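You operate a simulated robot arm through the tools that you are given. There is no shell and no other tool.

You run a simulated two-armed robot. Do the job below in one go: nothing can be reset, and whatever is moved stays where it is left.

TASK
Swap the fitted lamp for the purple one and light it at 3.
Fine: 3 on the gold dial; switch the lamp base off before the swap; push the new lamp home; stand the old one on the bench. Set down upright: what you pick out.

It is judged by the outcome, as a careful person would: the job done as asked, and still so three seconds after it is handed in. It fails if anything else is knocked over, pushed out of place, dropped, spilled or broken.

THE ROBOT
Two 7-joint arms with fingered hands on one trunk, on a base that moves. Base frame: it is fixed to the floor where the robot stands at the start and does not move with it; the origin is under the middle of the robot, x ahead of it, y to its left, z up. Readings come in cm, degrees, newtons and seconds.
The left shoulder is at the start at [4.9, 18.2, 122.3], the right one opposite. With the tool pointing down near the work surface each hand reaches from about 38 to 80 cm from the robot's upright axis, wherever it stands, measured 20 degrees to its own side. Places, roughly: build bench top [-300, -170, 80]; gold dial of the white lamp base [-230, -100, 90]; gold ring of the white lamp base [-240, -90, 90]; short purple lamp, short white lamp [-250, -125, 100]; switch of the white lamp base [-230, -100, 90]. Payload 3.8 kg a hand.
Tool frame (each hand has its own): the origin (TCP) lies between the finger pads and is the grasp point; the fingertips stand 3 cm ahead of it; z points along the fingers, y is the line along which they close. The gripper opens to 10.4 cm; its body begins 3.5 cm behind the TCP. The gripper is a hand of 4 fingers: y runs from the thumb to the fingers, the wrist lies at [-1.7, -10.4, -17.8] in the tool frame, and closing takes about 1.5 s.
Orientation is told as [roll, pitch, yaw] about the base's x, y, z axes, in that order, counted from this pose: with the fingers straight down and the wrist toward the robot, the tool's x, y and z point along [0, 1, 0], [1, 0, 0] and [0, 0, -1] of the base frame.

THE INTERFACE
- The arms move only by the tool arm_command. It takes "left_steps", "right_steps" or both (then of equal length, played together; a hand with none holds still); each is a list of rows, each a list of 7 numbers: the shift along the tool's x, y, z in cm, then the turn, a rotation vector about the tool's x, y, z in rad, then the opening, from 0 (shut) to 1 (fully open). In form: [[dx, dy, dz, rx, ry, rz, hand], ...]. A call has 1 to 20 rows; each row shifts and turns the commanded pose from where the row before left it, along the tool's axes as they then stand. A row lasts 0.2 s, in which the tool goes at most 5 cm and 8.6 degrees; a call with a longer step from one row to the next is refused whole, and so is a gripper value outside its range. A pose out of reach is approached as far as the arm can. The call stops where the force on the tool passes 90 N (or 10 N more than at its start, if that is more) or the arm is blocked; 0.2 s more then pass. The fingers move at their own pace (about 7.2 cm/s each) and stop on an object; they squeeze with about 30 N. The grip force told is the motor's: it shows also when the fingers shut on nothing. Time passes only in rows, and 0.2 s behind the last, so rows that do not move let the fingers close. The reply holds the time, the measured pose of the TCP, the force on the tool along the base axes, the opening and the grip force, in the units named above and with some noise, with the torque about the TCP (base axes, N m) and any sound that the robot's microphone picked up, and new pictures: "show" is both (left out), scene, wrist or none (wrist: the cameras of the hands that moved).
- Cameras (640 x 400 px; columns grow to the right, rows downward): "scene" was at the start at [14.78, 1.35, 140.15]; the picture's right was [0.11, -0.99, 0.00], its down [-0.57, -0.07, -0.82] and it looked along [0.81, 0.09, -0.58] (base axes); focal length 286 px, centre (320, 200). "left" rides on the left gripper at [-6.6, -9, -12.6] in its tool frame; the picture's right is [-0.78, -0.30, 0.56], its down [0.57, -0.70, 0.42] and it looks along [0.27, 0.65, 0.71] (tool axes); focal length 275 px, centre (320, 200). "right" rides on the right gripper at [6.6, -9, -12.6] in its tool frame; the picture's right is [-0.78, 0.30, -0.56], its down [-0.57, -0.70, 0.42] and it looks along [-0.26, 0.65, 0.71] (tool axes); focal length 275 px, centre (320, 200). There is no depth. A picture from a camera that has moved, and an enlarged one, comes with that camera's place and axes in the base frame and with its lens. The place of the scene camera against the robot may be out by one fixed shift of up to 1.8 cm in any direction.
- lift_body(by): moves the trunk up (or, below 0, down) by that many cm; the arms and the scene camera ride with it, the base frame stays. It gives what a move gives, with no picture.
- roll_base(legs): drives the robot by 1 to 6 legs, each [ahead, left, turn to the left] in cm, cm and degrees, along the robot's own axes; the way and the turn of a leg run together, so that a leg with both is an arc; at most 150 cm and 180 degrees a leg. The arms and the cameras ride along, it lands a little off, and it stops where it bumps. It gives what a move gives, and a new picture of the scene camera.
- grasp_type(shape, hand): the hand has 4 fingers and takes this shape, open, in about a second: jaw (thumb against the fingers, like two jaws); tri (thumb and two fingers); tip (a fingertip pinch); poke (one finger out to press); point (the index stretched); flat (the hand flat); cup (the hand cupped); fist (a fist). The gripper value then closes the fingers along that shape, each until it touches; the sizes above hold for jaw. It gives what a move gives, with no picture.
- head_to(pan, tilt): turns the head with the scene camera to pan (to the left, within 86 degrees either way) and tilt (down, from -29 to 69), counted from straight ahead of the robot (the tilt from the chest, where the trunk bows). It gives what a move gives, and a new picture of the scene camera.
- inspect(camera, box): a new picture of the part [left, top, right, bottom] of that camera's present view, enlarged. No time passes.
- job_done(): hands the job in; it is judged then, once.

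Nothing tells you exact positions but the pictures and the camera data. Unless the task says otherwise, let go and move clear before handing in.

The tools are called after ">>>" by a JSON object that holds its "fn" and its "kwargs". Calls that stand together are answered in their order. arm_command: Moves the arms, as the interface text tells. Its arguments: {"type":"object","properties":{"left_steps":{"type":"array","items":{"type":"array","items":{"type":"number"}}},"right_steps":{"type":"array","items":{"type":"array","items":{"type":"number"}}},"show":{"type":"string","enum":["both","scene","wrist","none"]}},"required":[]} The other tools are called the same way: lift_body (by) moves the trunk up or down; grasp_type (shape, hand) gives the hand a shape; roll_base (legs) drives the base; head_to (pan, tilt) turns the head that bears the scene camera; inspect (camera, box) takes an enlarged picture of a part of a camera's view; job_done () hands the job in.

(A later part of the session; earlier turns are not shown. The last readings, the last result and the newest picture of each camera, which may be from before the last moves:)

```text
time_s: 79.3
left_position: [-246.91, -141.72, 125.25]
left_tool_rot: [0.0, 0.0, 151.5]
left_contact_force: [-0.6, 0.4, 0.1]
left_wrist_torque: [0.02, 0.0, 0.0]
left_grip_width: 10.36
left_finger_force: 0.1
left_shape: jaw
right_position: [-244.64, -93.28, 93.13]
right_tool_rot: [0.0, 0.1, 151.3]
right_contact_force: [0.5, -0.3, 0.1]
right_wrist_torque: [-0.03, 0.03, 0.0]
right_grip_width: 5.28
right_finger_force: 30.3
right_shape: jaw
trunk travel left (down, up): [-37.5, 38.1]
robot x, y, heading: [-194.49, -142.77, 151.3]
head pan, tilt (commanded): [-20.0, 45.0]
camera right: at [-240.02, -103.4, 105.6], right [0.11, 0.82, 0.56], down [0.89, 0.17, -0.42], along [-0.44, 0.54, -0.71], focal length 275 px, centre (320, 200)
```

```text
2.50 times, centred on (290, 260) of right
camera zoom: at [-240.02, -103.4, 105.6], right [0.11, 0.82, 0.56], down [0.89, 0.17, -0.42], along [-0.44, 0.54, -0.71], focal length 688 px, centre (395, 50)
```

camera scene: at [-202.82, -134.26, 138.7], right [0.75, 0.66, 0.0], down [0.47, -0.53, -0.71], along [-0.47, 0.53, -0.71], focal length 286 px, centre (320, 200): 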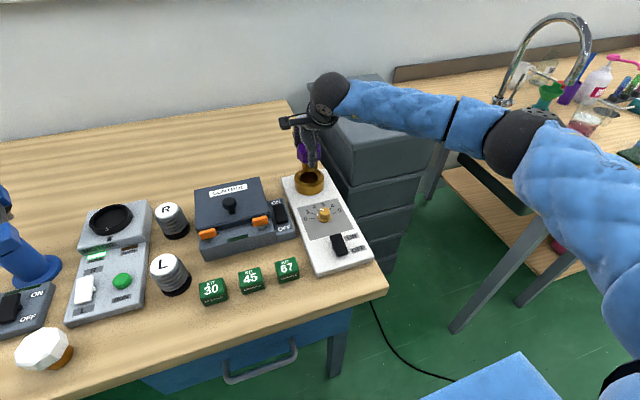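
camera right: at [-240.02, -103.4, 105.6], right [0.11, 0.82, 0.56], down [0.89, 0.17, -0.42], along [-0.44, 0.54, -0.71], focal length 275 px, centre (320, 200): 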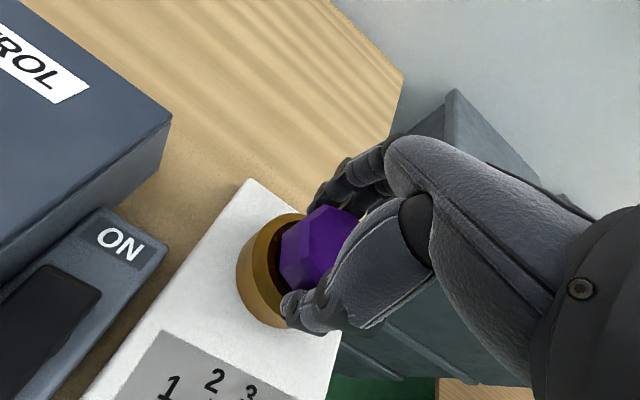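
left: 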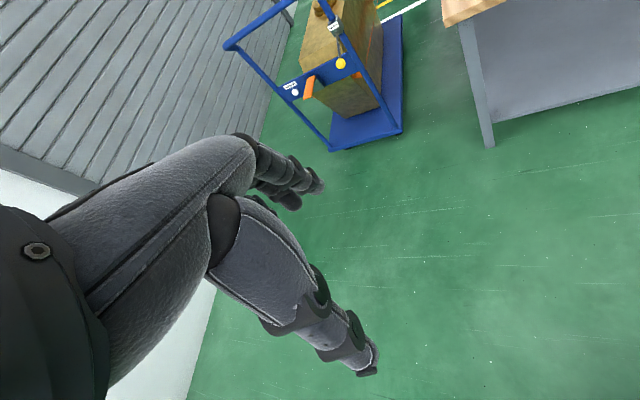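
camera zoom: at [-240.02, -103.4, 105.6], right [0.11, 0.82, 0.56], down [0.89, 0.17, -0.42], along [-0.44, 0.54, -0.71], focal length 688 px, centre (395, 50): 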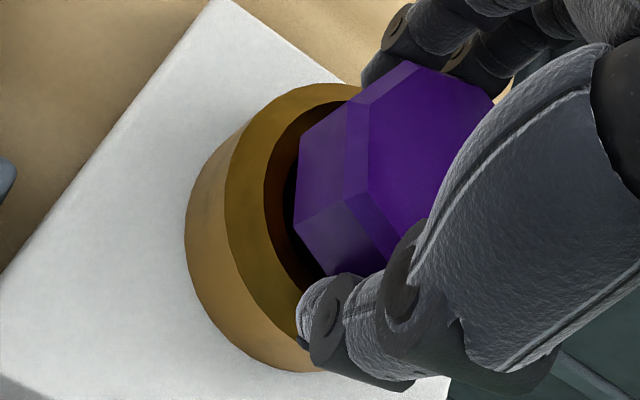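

Still free. The seat should come within half a centimetre; I press on in fine steps.

>>> {"fn": "arm_command", "kwargs": {"right_steps": [[0, 0, 0.2, 0, 0, 0, 0], [0, 0, 0.2, 0, 0, 0, 0], [0, 0, 0.2, 0, 0, 0, 0]], "show": "none"}}

>>> {"fn": "inspect", "kwargs": {"camera": "scene", "box": [270, 120, 360, 210]}}

>>> {"fn": "inspect", "kwargs": {"camera": "right", "box": [200, 180, 380, 340]}}

```text
time_s: 80.1
left_position: [-246.92, -141.56, 125.29]
left_tool_rot: [0.0, 0.1, 151.4]
left_contact_force: [-0.2, -0.2, 0.4]
left_wrist_torque: [-0.01, 0.02, 0.02]
left_grip_width: 10.38
left_finger_force: 0.1
left_shape: jaw
right_position: [-244.75, -93.38, 92.49]
right_tool_rot: [0.0, 0.1, 151.3]
right_contact_force: [-0.4, -0.2, -1.3]
right_wrist_torque: [-0.02, 0.03, -0.04]
right_grip_width: 5.3
right_finger_force: 29.9
right_shape: jaw
trunk travel left (down, up): [-37.5, 38.1]
robot x, y, heading: [-194.85, -143.02, 151.4]
head pan, tilt (commanded): [-20.0, 45.0]
```

```text
4.44 times, centred on (315, 165) of scene
camera zoom: at [-202.78, -134.28, 138.7], right [0.75, 0.66, 0.0], down [0.47, -0.53, -0.71], along [-0.47, 0.53, -0.71], focal length 1272 px, centre (342, 356)
```

zoom: 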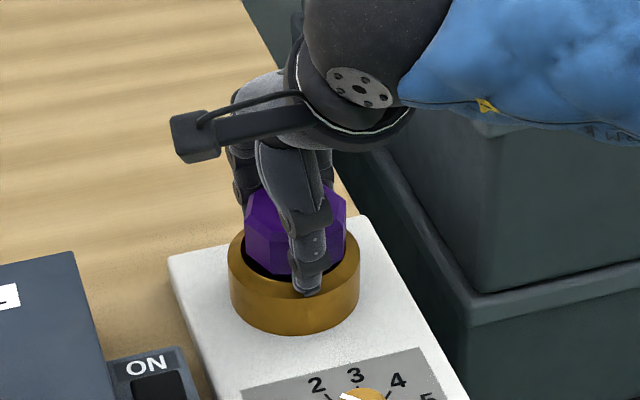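

```text
2.50 times, centred on (290, 260) of right
camera zoom: at [-239.98, -103.44, 104.93], right [0.11, 0.82, 0.56], down [0.89, 0.17, -0.42], along [-0.44, 0.54, -0.71], focal length 688 px, centre (395, 50)
```

zoom: 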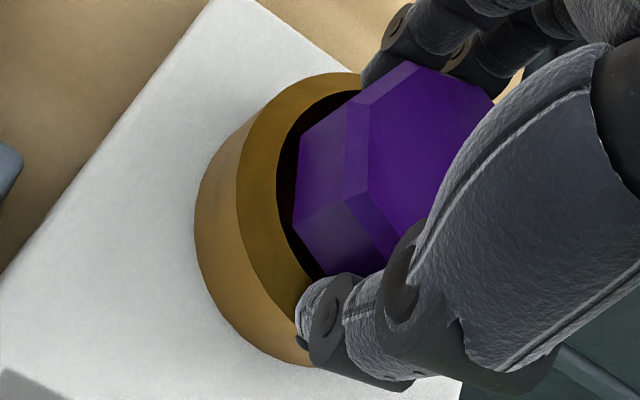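

>>> {"fn": "arm_command", "kwargs": {"right_steps": [[0, 0, 0.2, 0, 0, 0, 0], [0, 0, 0.2, 0, 0, 0, 0]], "show": "none"}}

>>> {"fn": "inspect", "kwargs": {"camera": "scene", "box": [270, 120, 360, 210]}}

>>> {"fn": "inspect", "kwargs": {"camera": "right", "box": [200, 180, 380, 340]}}

```text
time_s: 80.7
left_position: [-246.9, -141.65, 125.18]
left_tool_rot: [0.0, 0.0, 151.5]
left_contact_force: [1.5, -0.1, -0.7]
left_wrist_torque: [0.0, -0.05, 0.03]
left_grip_width: 10.37
left_finger_force: 0.0
left_shape: jaw
right_position: [-244.73, -93.29, 92.33]
right_tool_rot: [0.0, -0.2, 151.5]
right_contact_force: [1.8, 0.0, 8.2]
right_wrist_torque: [0.01, -0.01, 0.02]
right_grip_width: 5.28
right_finger_force: 29.7
right_shape: jaw
trunk travel left (down, up): [-37.5, 38.1]
robot x, y, heading: [-194.33, -142.61, 151.2]
head pan, tilt (commanded): [-20.0, 45.0]
```

```text
4.44 times, centred on (315, 165) of scene
camera zoom: at [-202.72, -134.33, 138.73], right [0.75, 0.66, 0.0], down [0.47, -0.53, -0.71], along [-0.47, 0.53, -0.71], focal length 1272 px, centre (342, 356)
```

zoom: 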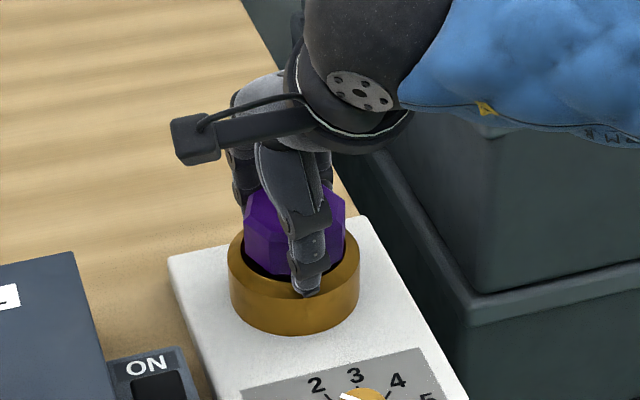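

```text
2.50 times, centred on (290, 260) of right
camera zoom: at [-239.97, -103.45, 104.81], right [0.11, 0.82, 0.56], down [0.89, 0.17, -0.43], along [-0.44, 0.54, -0.71], focal length 688 px, centre (395, 50)
```

zoom: 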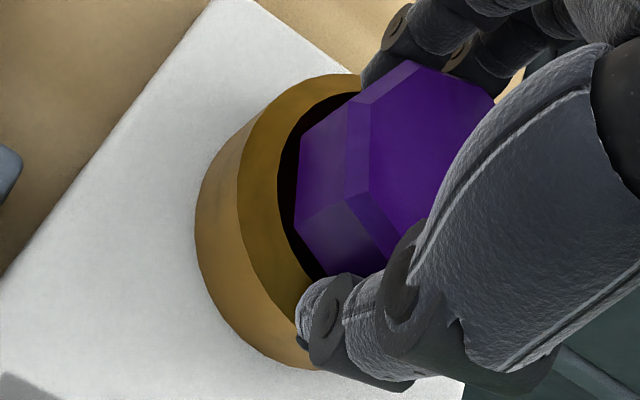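

Contact: 8 N upward at z≈92.3. It may be the seat or the last push-fit, so I push a bit harder and see if it moves.

>>> {"fn": "arm_command", "kwargs": {"right_steps": [[0, 0, 0.2, 0, 0, 0, 0], [0, 0, 0.2, 0, 0, 0, 0], [0, 0, 0, 0, 0, 0, 0]], "show": "none"}}

>>> {"fn": "inspect", "kwargs": {"camera": "right", "box": [200, 180, 380, 340]}}

>>> {"fn": "inspect", "kwargs": {"camera": "scene", "box": [270, 120, 360, 210]}}

```text
time_s: 81.5
left_position: [-246.61, -141.7, 125.29]
left_tool_rot: [0.0, -0.1, 151.5]
left_contact_force: [-0.8, -0.4, 0.6]
left_wrist_torque: [0.01, -0.02, -0.01]
left_grip_width: 10.36
left_finger_force: 0.1
left_shape: jaw
right_position: [-244.66, -93.37, 92.29]
right_tool_rot: [0.1, -0.5, 151.3]
right_contact_force: [2.0, 2.0, 27.7]
right_wrist_torque: [0.05, -0.14, -0.08]
right_grip_width: 5.34
right_finger_force: 30.4
right_shape: jaw
trunk travel left (down, up): [-37.5, 38.1]
robot x, y, heading: [-194.49, -142.95, 151.5]
head pan, tilt (commanded): [-20.0, 45.0]
```

```text
2.50 times, centred on (290, 260) of right
camera zoom: at [-239.92, -103.5, 104.67], right [0.12, 0.82, 0.56], down [0.89, 0.17, -0.43], along [-0.45, 0.55, -0.71], focal length 688 px, centre (395, 50)
```

zoom: 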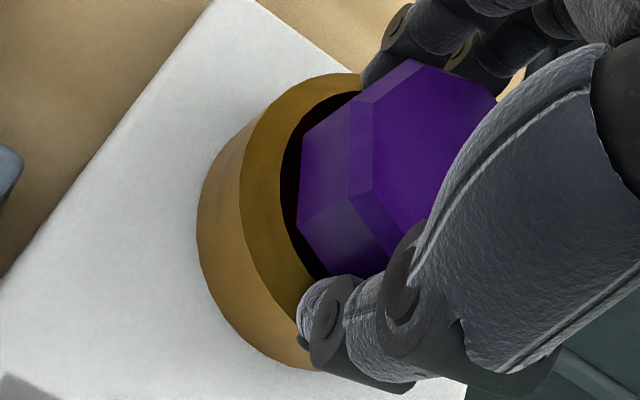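

```text
4.44 times, centred on (315, 165) of scene
camera zoom: at [-202.56, -134.47, 138.76], right [0.75, 0.66, 0.0], down [0.47, -0.53, -0.71], along [-0.47, 0.53, -0.71], focal length 1272 px, centre (342, 356)
```

zoom: 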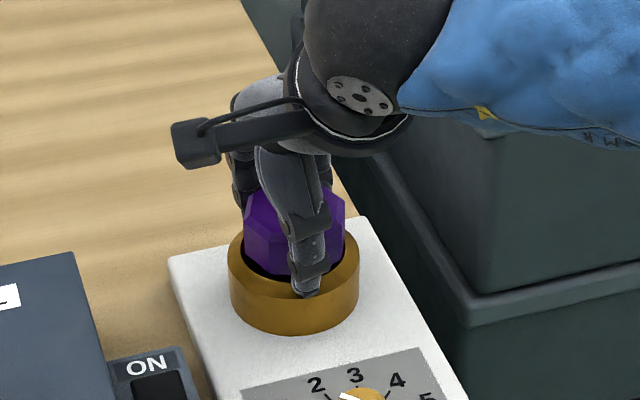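

It holds at 28 N without moving, so the lamp is at its stop. I relax the push, open the hand and lift clear to compare its height with how the old lamp sat.

>>> {"fn": "arm_command", "kwargs": {"right_steps": [[0, 0, -0.3, 0, 0, 0, 0], [0, 0, -0.1, 0, 0, 0, 0], [0, 0, 0, 0, 0, 0, 0.5], [0, 0, 0, 0, 0, 0, 0.7], [0, 0, 0, 0, 0, 0, 0.9], [0, 0, 0, 0, 0, 0, 1], [0, 0, 0, 0, 0, 0, 1], [0, 0, 0, 0, 0, 0, 1], [0, 0, -1, 0, 0, 0, 1], [0, 0, -3, 0, 0, 0, 1], [0, 0, -4, 0, 0, 0, 1], [0, 0, -4, 0, 0, 0, 1]], "show": "both"}}

>>> {"fn": "inspect", "kwargs": {"camera": "right", "box": [160, 200, 400, 400]}}

>>> {"fn": "inspect", "kwargs": {"camera": "scene", "box": [270, 120, 360, 210]}}

```text
time_s: 84.1
left_position: [-246.98, -141.67, 125.17]
left_tool_rot: [0.0, -0.1, 151.5]
left_contact_force: [-0.3, -0.6, 0.7]
left_wrist_torque: [-0.02, 0.0, -0.03]
left_grip_width: 10.37
left_finger_force: 0.1
left_shape: jaw
right_position: [-244.6, -93.2, 104.16]
right_tool_rot: [0.1, 0.0, 151.2]
right_contact_force: [-0.5, -0.7, -0.5]
right_wrist_torque: [0.02, 0.01, 0.03]
right_grip_width: 10.37
right_finger_force: 0.0
right_shape: jaw
trunk travel left (down, up): [-37.5, 38.1]
robot x, y, heading: [-194.38, -143.08, 151.1]
head pan, tilt (commanded): [-20.0, 45.0]
camera scene: at [-202.8, -134.3, 138.71], right [0.75, 0.66, 0.0], down [0.47, -0.53, -0.71], along [-0.47, 0.53, -0.71], focal length 286 px, centre (320, 200)
camera right: at [-239.92, -103.31, 116.64], right [0.11, 0.82, 0.56], down [0.89, 0.17, -0.42], along [-0.44, 0.54, -0.71], focal length 275 px, centre (320, 200)
```

scene: 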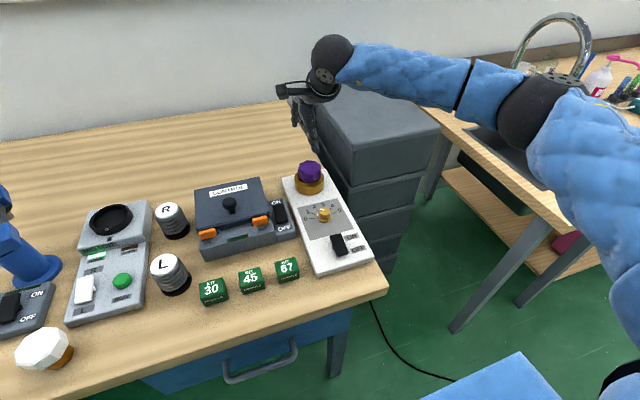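
right: 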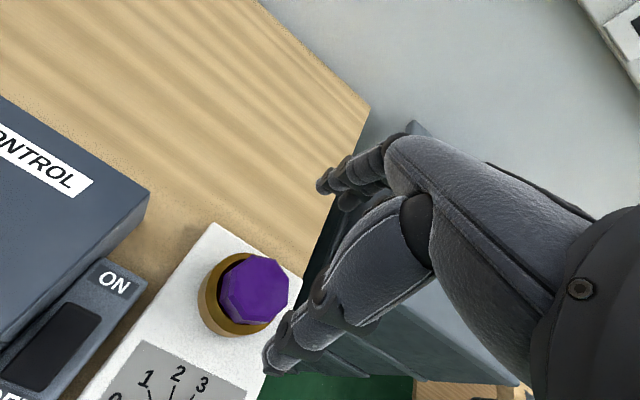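

```text
2.00 times, centred on (280, 300) of right
camera zoom: at [-239.92, -103.31, 116.64], right [0.11, 0.82, 0.56], down [0.89, 0.17, -0.42], along [-0.44, 0.54, -0.71], focal length 551 px, centre (400, 0)
```

zoom: 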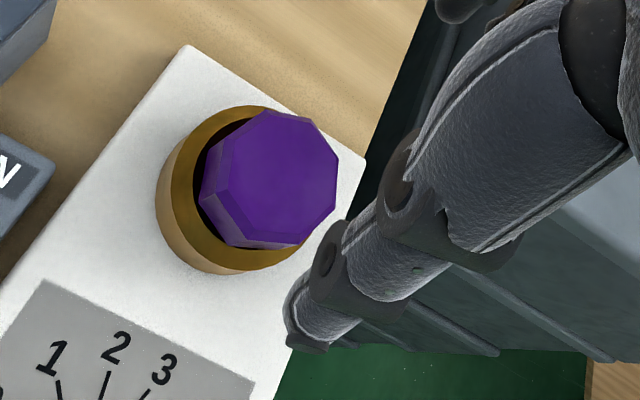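

```text
4.44 times, centred on (315, 165) of scene
camera zoom: at [-202.8, -134.3, 138.71], right [0.75, 0.66, 0.0], down [0.47, -0.53, -0.71], along [-0.47, 0.53, -0.71], focal length 1272 px, centre (342, 356)
```

zoom: 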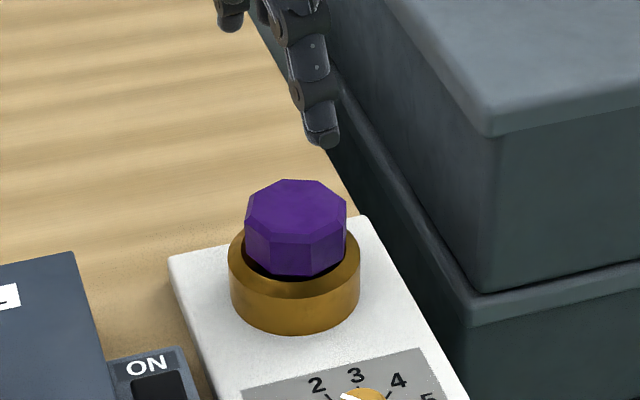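

The purple lamp sits in the ring. I look with the same head pose as before to compare its height with the old lamp's seat.

>>> {"fn": "head_to", "kwargs": {"pan": 0, "tilt": 69}}

>>> {"fn": "inspect", "kwargs": {"camera": "scene", "box": [360, 0, 480, 90]}}

```text
time_s: 85.0
left_position: [-247.03, -141.62, 125.19]
left_tool_rot: [0.0, 0.0, 151.5]
left_contact_force: [0.8, -0.4, -0.2]
left_wrist_torque: [0.0, -0.03, 0.01]
left_grip_width: 10.39
left_finger_force: 0.1
left_shape: jaw
right_position: [-244.63, -93.2, 104.12]
right_tool_rot: [0.0, 0.0, 151.4]
right_contact_force: [0.2, 0.0, 0.5]
right_wrist_torque: [0.0, -0.01, 0.01]
right_grip_width: 10.36
right_finger_force: 0.2
right_shape: jaw
trunk travel left (down, up): [-37.5, 38.1]
robot x, y, heading: [-194.68, -143.16, 151.0]
head pan, tilt (commanded): [0.0, 68.8]
camera scene: at [-202.36, -137.68, 135.82], right [0.48, 0.88, 0.0], down [0.82, -0.45, -0.36], along [-0.32, 0.17, -0.93], focal length 286 px, centre (320, 200)
```

scene: 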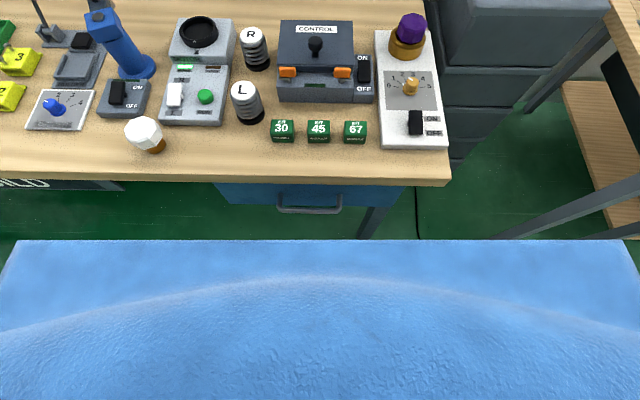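

```text
4.44 times, centred on (420, 45) of scene
camera zoom: at [-202.36, -137.68, 135.82], right [0.48, 0.88, 0.0], down [0.82, -0.45, -0.36], along [-0.32, 0.17, -0.93], focal length 1272 px, centre (-124, 889)
```

zoom: 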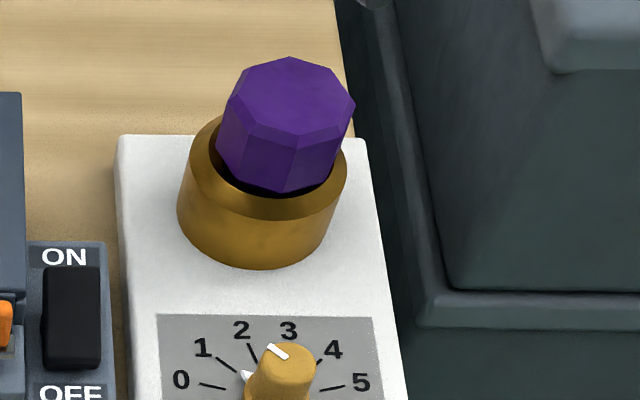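

Its height over the ring matches the old lamp's seat, so it is home. Next the gold dial: I move the open hand back above it at height to get its exact place.

>>> {"fn": "arm_command", "kwargs": {"right_steps": [[0.2, -3, 0, 0, 0, 0, 1], [0.2, -3, 0, 0, 0, 0, 1], [0.2, -2, 0, 0, 0, 0, 1]], "show": "wrist"}}

>>> {"fn": "inspect", "kwargs": {"camera": "right", "box": [160, 200, 400, 400]}}

>>> {"fn": "arm_command", "kwargs": {"right_steps": [[0.2, -3, 0, 0, 0, 0, 1], [0.2, -2, 0, 0, 0, 0, 1], [0, 0, 0, 0, 0, 0, 1]], "show": "wrist"}}

>>> {"fn": "inspect", "kwargs": {"camera": "right", "box": [160, 200, 400, 400]}}

```text
time_s: 85.8
left_position: [-246.82, -141.67, 125.19]
left_tool_rot: [0.0, 0.0, 151.4]
left_contact_force: [0.1, -0.4, 0.0]
left_wrist_torque: [0.02, 0.02, -0.01]
left_grip_width: 10.36
left_finger_force: 0.0
left_shape: jaw
right_position: [-238.04, -97.57, 104.28]
right_tool_rot: [0.1, 0.0, 151.2]
right_contact_force: [0.4, 0.3, 0.1]
right_wrist_torque: [0.02, -0.01, 0.02]
right_grip_width: 10.36
right_finger_force: 0.2
right_shape: jaw
trunk travel left (down, up): [-37.5, 38.1]
robot x, y, heading: [-194.37, -142.71, 151.2]
head pan, tilt (commanded): [0.0, 68.8]
camera right: at [-233.28, -107.71, 116.65], right [0.11, 0.82, 0.56], down [0.89, 0.16, -0.43], along [-0.44, 0.54, -0.71], focal length 275 px, centre (320, 200)
```

right: 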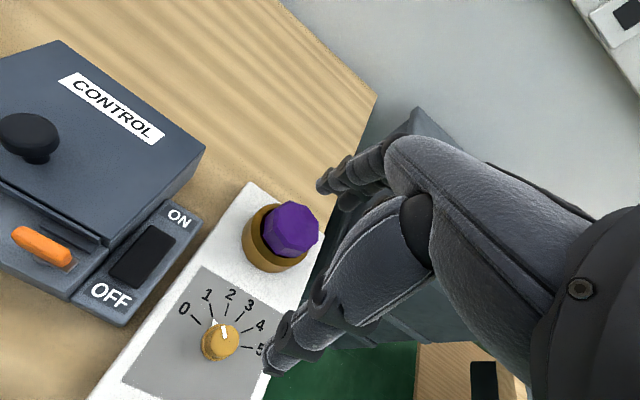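

```text
2.00 times, centred on (280, 300) of right
camera zoom: at [-233.28, -107.71, 116.65], right [0.11, 0.82, 0.56], down [0.89, 0.16, -0.43], along [-0.44, 0.54, -0.71], focal length 551 px, centre (400, 0)
```

zoom: 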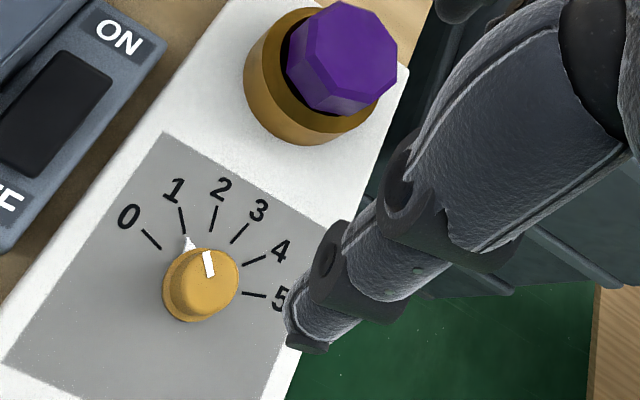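

```text
time_s: 86.6
left_position: [-246.9, -141.61, 125.16]
left_tool_rot: [0.0, 0.0, 151.3]
left_contact_force: [0.2, -0.6, -0.4]
left_wrist_torque: [-0.01, 0.0, -0.04]
left_grip_width: 10.37
left_finger_force: 0.1
left_shape: jaw
right_position: [-233.86, -100.58, 104.0]
right_tool_rot: [0.1, 0.0, 151.3]
right_contact_force: [-0.8, -0.3, -0.6]
right_wrist_torque: [0.0, -0.01, 0.0]
right_grip_width: 10.35
right_finger_force: 0.0
right_shape: jaw
trunk travel left (down, up): [-37.5, 38.1]
robot x, y, heading: [-194.53, -143.09, 151.3]
head pan, tilt (commanded): [0.0, 68.8]
camera right: at [-229.07, -110.5, 116.57], right [0.11, 0.82, 0.56], down [0.89, 0.17, -0.42], along [-0.44, 0.54, -0.71], focal length 275 px, centre (320, 200)
```

right: 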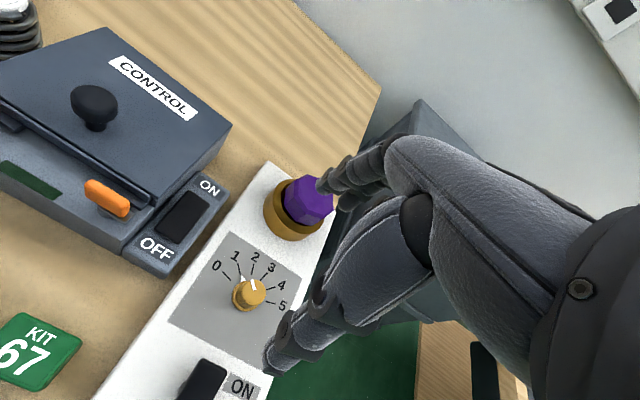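

```text
2.00 times, centred on (280, 300) of right
camera zoom: at [-229.07, -110.5, 116.57], right [0.11, 0.82, 0.56], down [0.89, 0.17, -0.42], along [-0.44, 0.54, -0.71], focal length 551 px, centre (400, 0)
```

zoom: 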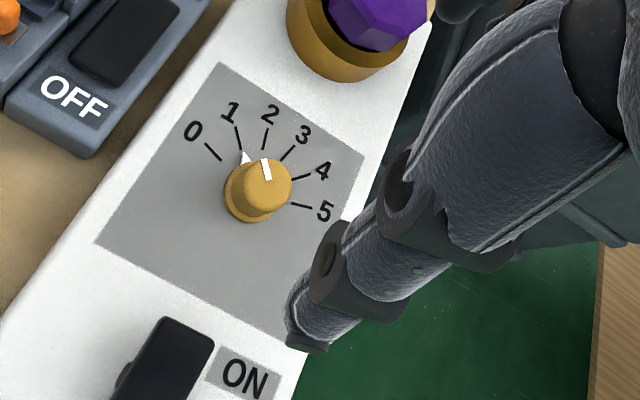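

The knob axis is about 0.8 cm ahead and 0.8 cm right of the TCP, knob top z≈88.6; the pointer stands about at 1 and needs roughly 55° clockwise to 3. I centre over it and pre-turn the hand 27° counter-clockwise, at height.

>>> {"fn": "arm_command", "kwargs": {"right_steps": [[-0.78, 0.84, 0, 0, 0, 0, 0.6], [0, 0, 0, 0, 0, -0.12, 0.6], [0, 0, 0, 0, 0, -0.12, 0.6], [0, 0, 0, 0, 0, -0.12, 0.6], [0, 0, 0, 0, 0, -0.12, 0.6], [0, 0, 0, 0, 0, 0, 0.6]], "show": "both"}}

>>> {"fn": "inspect", "kwargs": {"camera": "right", "box": [160, 200, 400, 400]}}

```text
time_s: 88.0
left_position: [-246.95, -141.68, 125.14]
left_tool_rot: [-0.1, 0.1, 151.4]
left_contact_force: [0.2, -0.8, 0.2]
left_wrist_torque: [0.0, -0.01, 0.01]
left_grip_width: 10.38
left_finger_force: 0.1
left_shape: jaw
right_position: [-234.1, -99.33, 104.09]
right_tool_rot: [-0.1, 0.0, 179.0]
right_contact_force: [0.4, 0.1, 0.4]
right_wrist_torque: [-0.02, -0.01, 0.0]
right_grip_width: 6.26
right_finger_force: 0.1
right_shape: jaw
trunk travel left (down, up): [-37.5, 38.1]
robot x, y, heading: [-194.46, -142.89, 151.2]
head pan, tilt (commanded): [0.0, 68.8]
camera scene: at [-202.35, -137.69, 135.82], right [0.48, 0.88, 0.0], down [0.82, -0.45, -0.36], along [-0.32, 0.17, -0.93], focal length 286 px, centre (320, 200)
camera right: at [-225.3, -106.09, 116.59], right [-0.28, 0.78, 0.56], down [0.71, 0.56, -0.42], along [-0.64, 0.28, -0.71], focal length 275 px, centre (320, 200)
```

scene: 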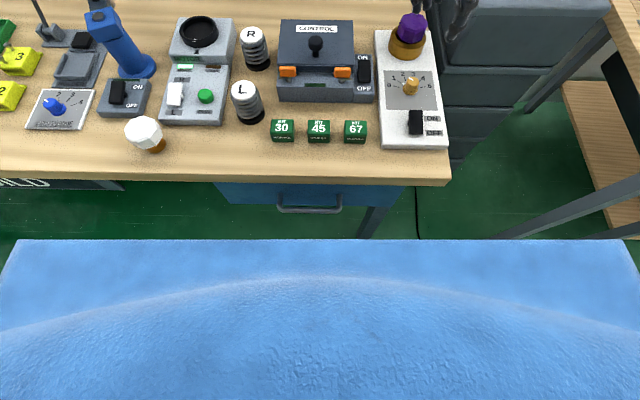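
right: 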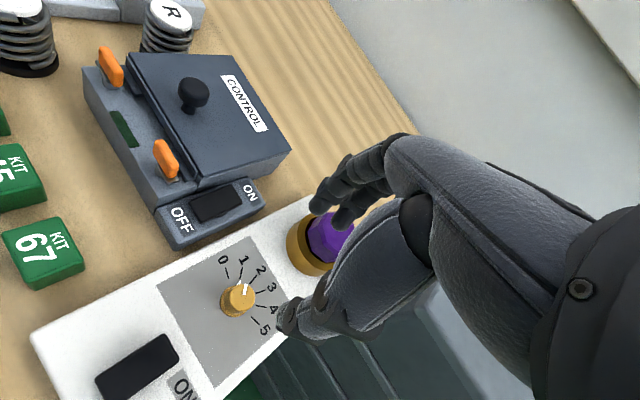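

```text
2.00 times, centred on (280, 300) of right
camera zoom: at [-225.3, -106.09, 116.59], right [-0.28, 0.78, 0.56], down [0.71, 0.56, -0.42], along [-0.64, 0.28, -0.71], focal length 551 px, centre (400, 0)
```

zoom: 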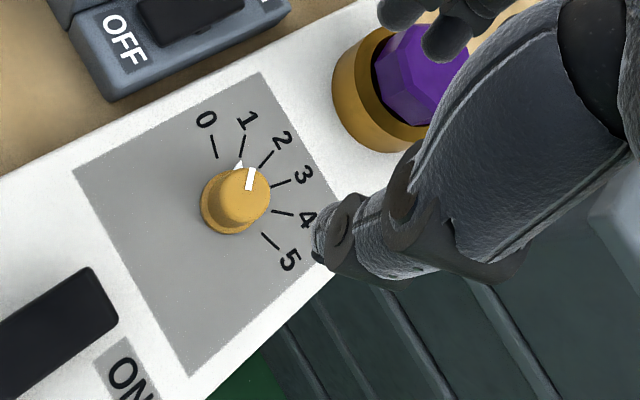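

Nearly centred; a small correction of 0.25 cm right and 0.15 cm back, then down over the knob with the fingertips stopping about 1 cm above the board.

>>> {"fn": "arm_command", "kwargs": {"right_steps": [[-0.25, -0.15, 3, 0, 0, 0, 0.6], [0, 0, 3, 0, 0, 0, 0.6], [0, 0, 3, 0, 0, 0, 0.6], [0, 0, 2.5, 0, 0, 0, 0.6], [0, 0, 0, 0, 0, 0, 0.6]], "show": "wrist"}}

>>> {"fn": "inspect", "kwargs": {"camera": "right", "box": [200, 160, 440, 360]}}

>>> {"fn": "inspect", "kwargs": {"camera": "scene", "box": [360, 0, 480, 130]}}

```text
time_s: 89.2
left_position: [-246.96, -141.71, 125.07]
left_tool_rot: [0.0, -0.1, 151.5]
left_contact_force: [0.0, -0.8, -0.1]
left_wrist_torque: [-0.01, 0.01, -0.01]
left_grip_width: 10.38
left_finger_force: 0.1
left_shape: jaw
right_position: [-233.94, -99.02, 92.66]
right_tool_rot: [0.0, 0.1, 178.8]
right_contact_force: [0.5, -0.1, 0.6]
right_wrist_torque: [-0.01, -0.02, 0.04]
right_grip_width: 6.28
right_finger_force: 0.1
right_shape: jaw
trunk travel left (down, up): [-37.5, 38.1]
robot x, y, heading: [-194.37, -143.04, 151.5]
head pan, tilt (commanded): [0.0, 68.8]
camera right: at [-225.13, -105.81, 105.15], right [-0.28, 0.78, 0.56], down [0.71, 0.56, -0.42], along [-0.64, 0.28, -0.71], focal length 275 px, centre (320, 200)
```

right: 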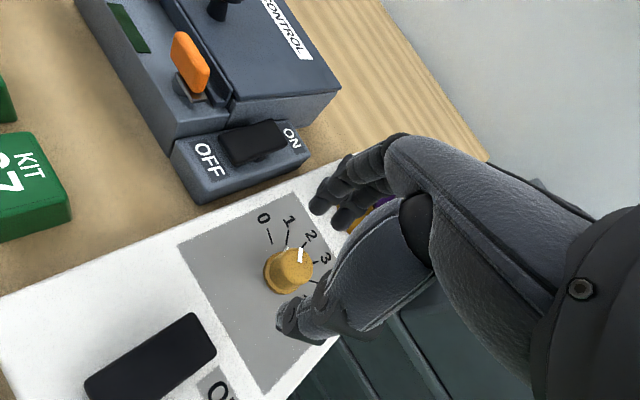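

```text
2.00 times, centred on (320, 260) of right
camera zoom: at [-225.13, -105.81, 105.15], right [-0.28, 0.78, 0.56], down [0.71, 0.56, -0.42], along [-0.64, 0.28, -0.71], focal length 551 px, centre (320, 80)
```

zoom: 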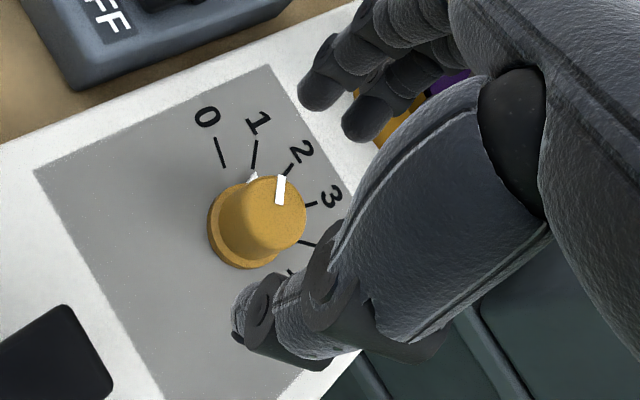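

```text
3.08 times, centred on (420, 65) of scene
camera zoom: at [-202.34, -137.69, 135.82], right [0.48, 0.88, 0.0], down [0.82, -0.45, -0.36], along [-0.32, 0.17, -0.93], focal length 880 px, centre (12, 615)
```

zoom: 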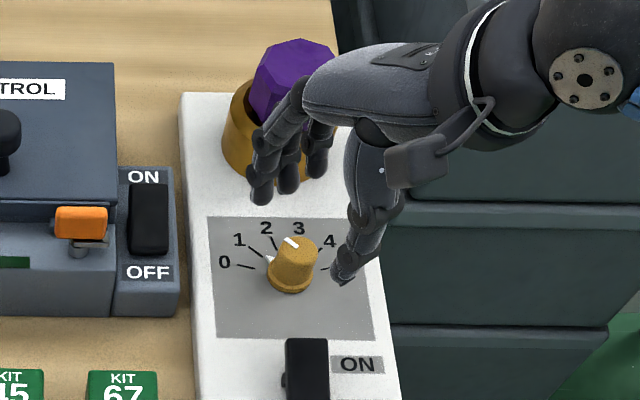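

>>> {"fn": "inspect", "kwargs": {"camera": "right", "box": [250, 220, 330, 310]}}

```text
4.44 times, centred on (290, 265) of right
camera zoom: at [-225.13, -105.81, 105.15], right [-0.28, 0.78, 0.56], down [0.71, 0.56, -0.42], along [-0.64, 0.28, -0.71], focal length 1224 px, centre (453, -89)
```

zoom: 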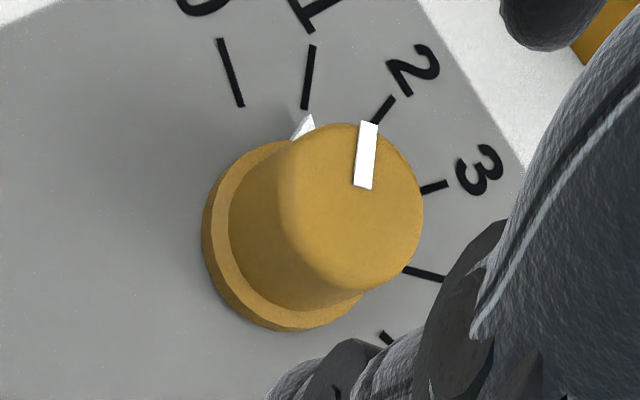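

The knob centre is about 0.25 cm further back. I correct, lower 3.1 cm around the knob and close gently.

>>> {"fn": "arm_command", "kwargs": {"right_steps": [[0, -0.25, 1, 0, 0, 0, 0.6], [0, 0, 1.2, 0, 0, 0, 0.6], [0, 0, 0.9, 0, 0, 0, 0.6], [0, 0, 0, 0, 0, 0, 0.4], [0, 0, 0, 0, 0, 0, 0.3], [0, 0, 0, 0, 0, 0, 0.2], [0, 0, 0, 0, 0, 0, 0], [0, 0, 0, 0, 0, 0, 0], [0, 0, 0, 0, 0, 0, 0]], "show": "wrist"}}

>>> {"fn": "inspect", "kwargs": {"camera": "right", "box": [220, 180, 400, 340]}}

>>> {"fn": "inspect", "kwargs": {"camera": "scene", "box": [360, 0, 480, 130]}}

```text
time_s: 91.2
left_position: [-247.0, -141.57, 125.19]
left_tool_rot: [0.0, 0.0, 151.4]
left_contact_force: [-0.1, -0.1, 0.3]
left_wrist_torque: [0.0, 0.01, 0.0]
left_grip_width: 10.38
left_finger_force: 0.1
left_shape: jaw
right_position: [-233.59, -99.16, 89.52]
right_tool_rot: [0.0, -0.1, 178.9]
right_contact_force: [2.3, -2.1, 0.1]
right_wrist_torque: [-0.02, 0.03, 0.0]
right_grip_width: 2.06
right_finger_force: 30.2
right_shape: jaw
trunk travel left (down, up): [-37.5, 38.1]
robot x, y, heading: [-194.39, -142.93, 151.4]
head pan, tilt (commanded): [0.0, 68.8]
camera right: at [-224.88, -105.88, 102.06], right [-0.28, 0.78, 0.56], down [0.71, 0.56, -0.42], along [-0.64, 0.28, -0.71], focal length 275 px, centre (320, 200)
```

right: 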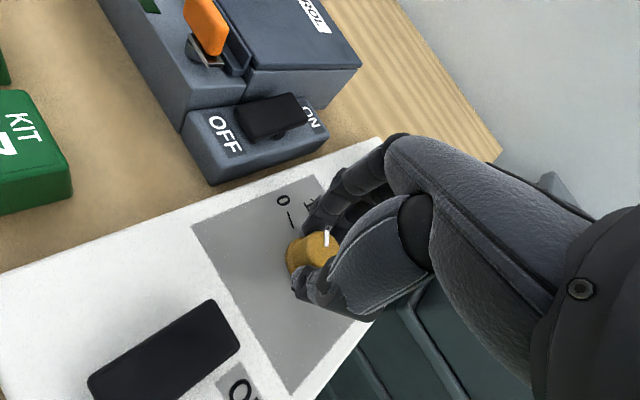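

```text
2.50 times, centred on (310, 260) of right
camera zoom: at [-224.88, -105.88, 102.06], right [-0.28, 0.78, 0.56], down [0.71, 0.56, -0.42], along [-0.64, 0.28, -0.71], focal length 688 px, centre (345, 50)
```

zoom: 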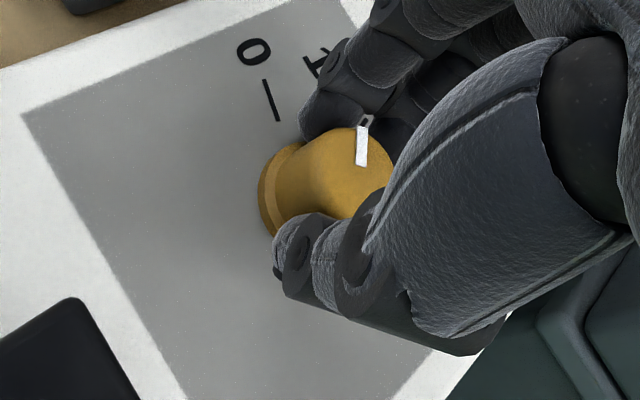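

```text
3.08 times, centred on (420, 65) of scene
camera zoom: at [-202.33, -137.7, 135.82], right [0.48, 0.88, 0.0], down [0.82, -0.45, -0.36], along [-0.32, 0.17, -0.93], focal length 880 px, centre (12, 615)
```

zoom: 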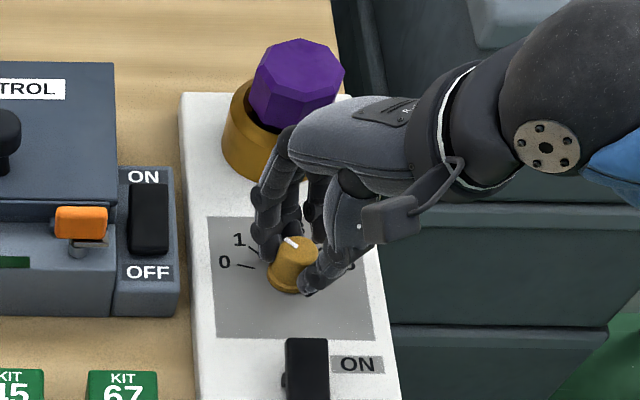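

The knob is gripped (2.1 cm) with little side force. I turn it clockwise in small steps, half the way first, and check.

>>> {"fn": "arm_command", "kwargs": {"right_steps": [[0, 0, 0, 0, 0, 0.1, 0], [0, 0, 0, 0, 0, 0.1, 0], [0, 0, 0, 0, 0, 0.1, 0], [0, 0, 0, 0, 0, 0.1, 0], [0, 0, 0, 0, 0, 0.1, 0], [0, 0, 0, 0, 0, 0, 0]], "show": "wrist"}}

>>> {"fn": "inspect", "kwargs": {"camera": "scene", "box": [360, 0, 480, 130]}}

>>> {"fn": "inspect", "kwargs": {"camera": "right", "box": [220, 180, 400, 340]}}

```text
time_s: 92.6
left_position: [-246.9, -141.66, 125.22]
left_tool_rot: [-0.1, -0.1, 151.4]
left_contact_force: [-0.3, 0.1, 0.2]
left_wrist_torque: [0.01, 0.03, 0.04]
left_grip_width: 10.38
left_finger_force: 0.2
left_shape: jaw
right_position: [-233.69, -99.22, 89.59]
right_tool_rot: [0.0, 0.0, 150.1]
right_contact_force: [-0.8, -4.9, 1.0]
right_wrist_torque: [-0.1, 0.07, -0.02]
right_grip_width: 2.1
right_finger_force: 30.2
right_shape: jaw
trunk travel left (down, up): [-37.5, 38.1]
robot x, y, heading: [-194.83, -142.86, 151.0]
head pan, tilt (commanded): [0.0, 68.8]
camera right: at [-229.26, -109.37, 102.05], right [0.13, 0.82, 0.56], down [0.89, 0.15, -0.43], along [-0.43, 0.55, -0.71], focal length 275 px, centre (320, 200)
```

right: 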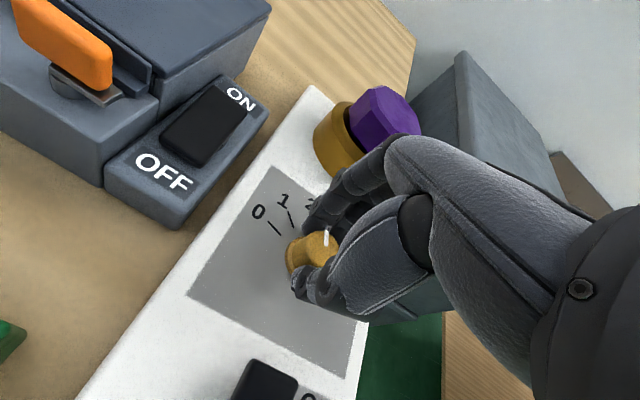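

```text
3.08 times, centred on (420, 65) of scene
camera zoom: at [-202.36, -137.76, 135.82], right [0.48, 0.88, 0.0], down [0.82, -0.45, -0.36], along [-0.32, 0.17, -0.93], focal length 880 px, centre (12, 615)
```

zoom: 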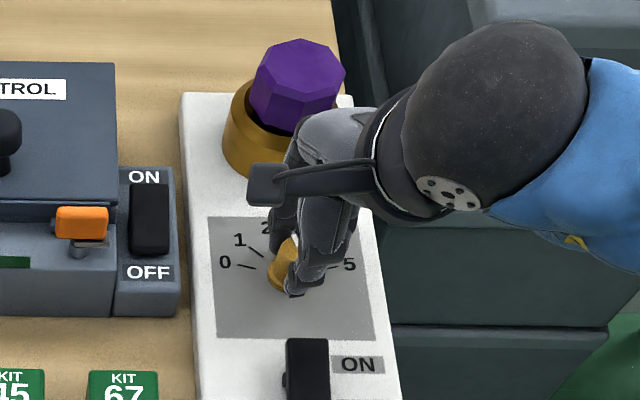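

```text
2.50 times, centred on (310, 260) of right
camera zoom: at [-229.26, -109.37, 102.05], right [0.13, 0.82, 0.56], down [0.89, 0.15, -0.43], along [-0.43, 0.55, -0.71], focal length 688 px, centre (345, 50)
```

zoom: 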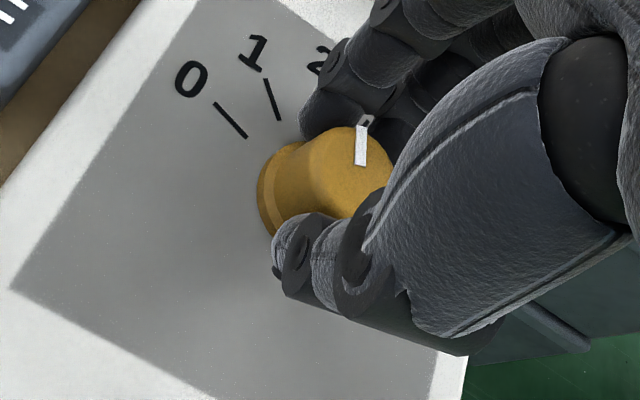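

The knob turns with the hand; it should now be about 2. I turn the second half, another 28°.

>>> {"fn": "arm_command", "kwargs": {"right_steps": [[0, 0, 0, 0, 0, 0.1, 0], [0, 0, 0, 0, 0, 0.1, 0], [0, 0, 0, 0, 0, 0.1, 0], [0, 0, 0, 0, 0, 0.1, 0], [0, 0, 0, 0, 0, 0.08, 0], [0, 0, 0, 0, 0, 0, 0]], "show": "wrist"}}

>>> {"fn": "inspect", "kwargs": {"camera": "scene", "box": [360, 0, 480, 130]}}

>>> {"fn": "inspect", "kwargs": {"camera": "right", "box": [220, 160, 400, 320]}}

```text
time_s: 94.0
left_position: [-246.96, -141.75, 125.08]
left_tool_rot: [-0.1, 0.0, 151.4]
left_contact_force: [-0.3, 0.6, -0.6]
left_wrist_torque: [0.0, -0.01, -0.01]
left_grip_width: 10.38
left_finger_force: 0.0
left_shape: jaw
right_position: [-233.89, -99.15, 89.77]
right_tool_rot: [0.2, -0.1, 122.7]
right_contact_force: [-6.6, -7.0, 5.4]
right_wrist_torque: [-0.13, 0.16, 0.04]
right_grip_width: 2.07
right_finger_force: 29.8
right_shape: jaw
trunk travel left (down, up): [-37.5, 38.1]
robot x, y, heading: [-194.9, -143.16, 151.4]
head pan, tilt (commanded): [0.0, 68.8]
camera right: at [-234.52, -110.32, 102.04], right [0.49, 0.67, 0.56], down [0.86, -0.28, -0.43], along [-0.13, 0.69, -0.71], focal length 275 px, centre (320, 200)
```

right: 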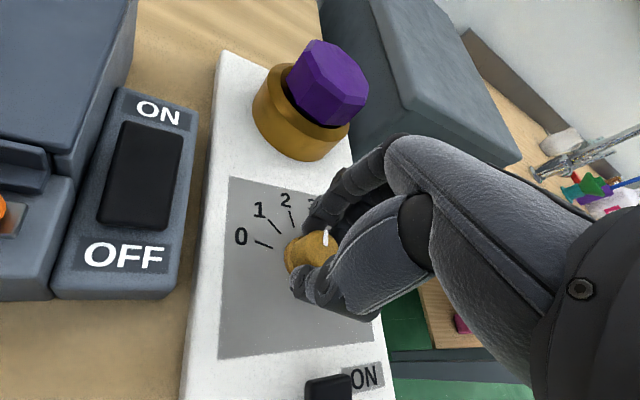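

```text
3.08 times, centred on (420, 65) of scene
camera zoom: at [-202.4, -137.8, 135.82], right [0.48, 0.88, 0.0], down [0.82, -0.45, -0.36], along [-0.32, 0.17, -0.93], focal length 880 px, centre (12, 615)
```

zoom: 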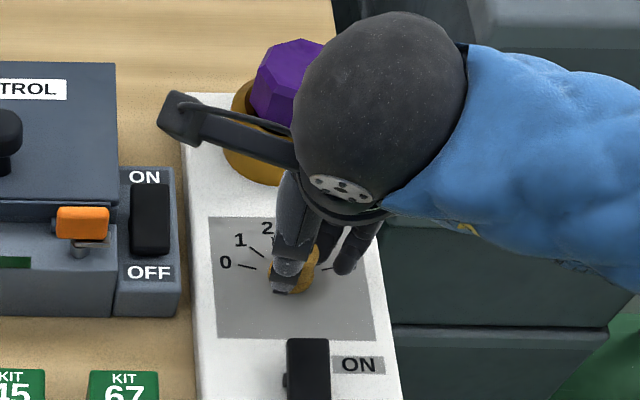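

```text
2.50 times, centred on (310, 240) of right
camera zoom: at [-234.52, -110.32, 102.04], right [0.49, 0.67, 0.56], down [0.86, -0.28, -0.43], along [-0.13, 0.69, -0.71], focal length 688 px, centre (345, 100)
```

zoom: 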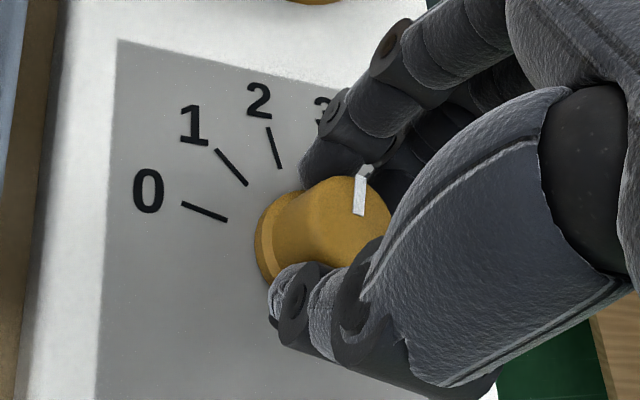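

Turned 56° in all. I open the hand, lift straight up and check the pointer.

>>> {"fn": "arm_command", "kwargs": {"right_steps": [[0, 0, 0, 0, 0, 0, 0.3], [0, 0, 0, 0, 0, 0, 0.5], [0, 0, 0, 0, 0, 0, 0.6], [0, 0, 0, 0, 0, 0, 0.6], [0, 0, -1, 0, 0, 0, 0.6], [0, 0, -3, 0, 0, 0, 0.6], [0, 0, -4, 0, 0, 0, 0.6], [0, 0, -4, 0, 0, 0, 0.6], [0, 0, 0, 0, 0, 0, 0.6]], "show": "both"}}

>>> {"fn": "inspect", "kwargs": {"camera": "scene", "box": [380, 50, 450, 120]}}

>>> {"fn": "inspect", "kwargs": {"camera": "right", "box": [180, 220, 300, 340]}}

```text
time_s: 96.0
left_position: [-246.88, -141.54, 125.15]
left_tool_rot: [0.0, 0.1, 151.4]
left_contact_force: [0.5, -0.3, -0.5]
left_wrist_torque: [0.02, -0.04, 0.02]
left_grip_width: 10.37
left_finger_force: 0.0
left_shape: jaw
right_position: [-233.74, -99.06, 101.61]
right_tool_rot: [0.0, 0.1, 122.7]
right_contact_force: [0.0, -0.1, 0.1]
right_wrist_torque: [-0.02, -0.01, 0.01]
right_grip_width: 6.19
right_finger_force: 0.1
right_shape: jaw
trunk travel left (down, up): [-37.5, 38.1]
robot x, y, heading: [-194.77, -143.06, 151.3]
head pan, tilt (commanded): [0.0, 68.8]
camera scene: at [-202.37, -137.66, 135.81], right [0.48, 0.88, 0.0], down [0.82, -0.45, -0.36], along [-0.32, 0.17, -0.93], focal length 286 px, centre (320, 200)
camera right: at [-234.48, -110.12, 114.06], right [0.49, 0.67, 0.56], down [0.86, -0.28, -0.42], along [-0.13, 0.69, -0.71], focal length 275 px, centre (320, 200)
```

scene: 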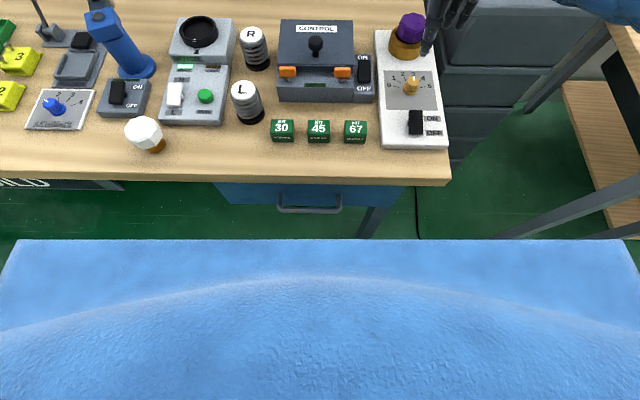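
right: 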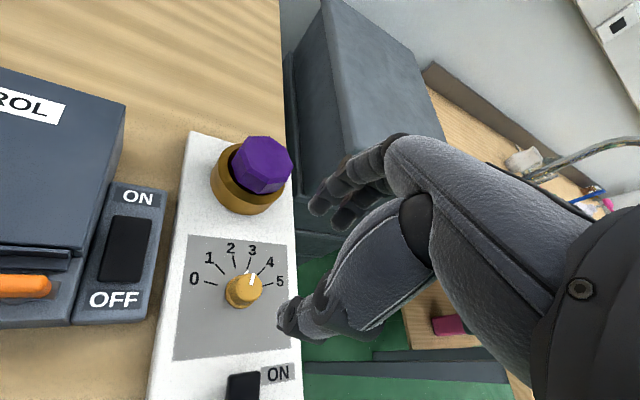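

```text
5.71 times, centred on (415, 85) of scene
camera zoom: at [-202.37, -137.66, 135.81], right [0.48, 0.88, 0.0], down [0.82, -0.45, -0.36], along [-0.32, 0.17, -0.93], focal length 1635 px, centre (-223, 857)
```

zoom: 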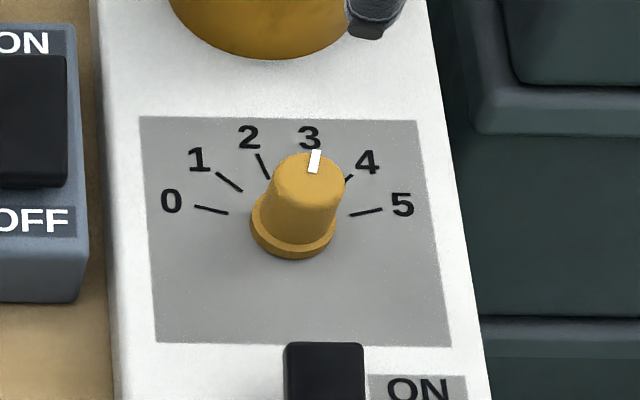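

```text
3.33 times, centred on (240, 280) of right
camera zoom: at [-234.48, -110.12, 114.06], right [0.49, 0.67, 0.56], down [0.86, -0.28, -0.42], along [-0.13, 0.69, -0.71], focal length 918 px, centre (587, -67)
```

zoom: 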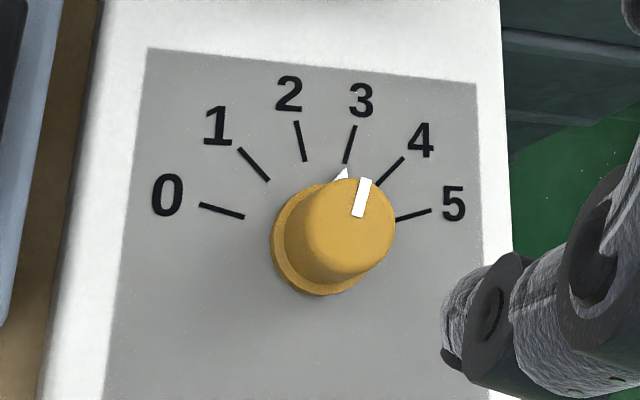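

The pointer stands right on 3. Now the switch: I turn the hand back, move it over the rocker's raised ON end and form the poking finger.

>>> {"fn": "arm_command", "kwargs": {"right_steps": [[0, 0, -1, 0, 0, -0.125, 0.6], [0, 0, -1, 0, 0, -0.125, 0.6], [0, 0, 0, 0, 0, -0.125, 0.6], [0, 0, 0, 0, 0, -0.125, 0.6], [0.17, -4, 0, 0, 0, 0, 0.6], [0, -3.6, 0, 0, 0, 0, 0.6]], "show": "none"}}

>>> {"fn": "grasp_type", "kwargs": {"shape": "poke", "hand": "right"}}

>>> {"fn": "arm_command", "kwargs": {"right_steps": [[0, 0, 0, 0, 0, 0, 1], [0, 0, 0, 0, 0, 0, 1]], "show": "wrist"}}

>>> {"fn": "inspect", "kwargs": {"camera": "right", "box": [180, 160, 380, 340]}}

```text
time_s: 97.4
left_position: [-246.82, -141.6, 125.14]
left_tool_rot: [0.0, 0.0, 151.5]
left_contact_force: [1.0, -0.2, 0.3]
left_wrist_torque: [0.01, 0.0, -0.01]
left_grip_width: 10.37
left_finger_force: 0.0
left_shape: jaw
right_position: [-227.25, -102.89, 103.47]
right_tool_rot: [0.0, 0.0, 151.4]
right_contact_force: [1.1, -1.3, 0.6]
right_wrist_torque: [-0.02, -0.01, 0.0]
right_grip_width: 6.22
right_finger_force: 0.0
right_shape: jaw
trunk travel left (down, up): [-37.5, 38.1]
robot x, y, heading: [-194.73, -142.86, 151.5]
head pan, tilt (commanded): [0.0, 68.8]
```

```text
time_s: 98.3
left_position: [-246.91, -141.53, 125.25]
left_tool_rot: [-0.1, 0.0, 151.4]
left_contact_force: [0.2, -0.1, -0.1]
left_wrist_torque: [0.0, 0.02, -0.07]
left_grip_width: 10.37
left_finger_force: 0.1
left_shape: jaw
right_position: [-227.14, -102.82, 103.53]
right_tool_rot: [0.0, 0.0, 151.3]
right_contact_force: [-0.1, 0.3, 0.1]
right_wrist_torque: [-0.02, -0.02, -0.05]
right_grip_width: 0.01
right_finger_force: 0.1
right_shape: poke
trunk travel left (down, up): [-37.5, 38.1]
robot x, y, heading: [-194.43, -142.8, 151.3]
head pan, tilt (commanded): [0.0, 68.8]
```

```text
time_s: 98.9
left_position: [-247.0, -141.56, 125.15]
left_tool_rot: [0.0, 0.0, 151.3]
left_contact_force: [0.3, -1.1, -0.5]
left_wrist_torque: [-0.01, -0.02, 0.0]
left_grip_width: 10.35
left_finger_force: 0.1
left_shape: jaw
right_position: [-227.25, -102.72, 103.63]
right_tool_rot: [-0.1, 0.0, 151.3]
right_contact_force: [-0.9, 0.5, -0.8]
right_wrist_torque: [0.0, 0.04, -0.01]
right_grip_width: 0.0
right_finger_force: 0.1
right_shape: poke
trunk travel left (down, up): [-37.5, 38.1]
robot x, y, heading: [-194.69, -142.88, 151.4]
head pan, tilt (commanded): [0.0, 68.8]
camera right: at [-222.56, -112.91, 115.95], right [0.11, 0.82, 0.56], down [0.89, 0.17, -0.42], along [-0.44, 0.54, -0.71], focal length 275 px, centre (320, 200)
```

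right: 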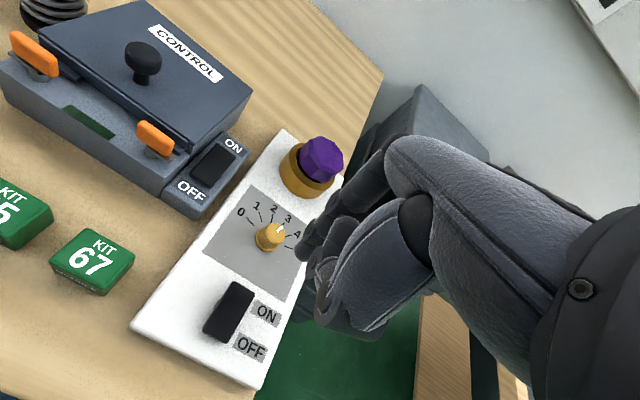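

```text
2.22 times, centred on (280, 250) of right
camera zoom: at [-222.56, -112.91, 115.95], right [0.11, 0.82, 0.56], down [0.89, 0.17, -0.42], along [-0.44, 0.54, -0.71], focal length 612 px, centre (409, 89)
```

zoom: 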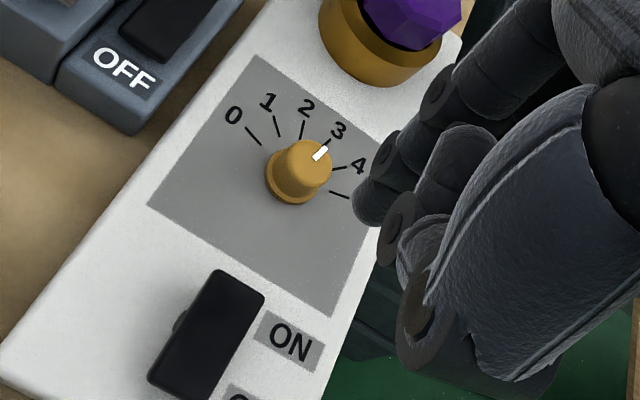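

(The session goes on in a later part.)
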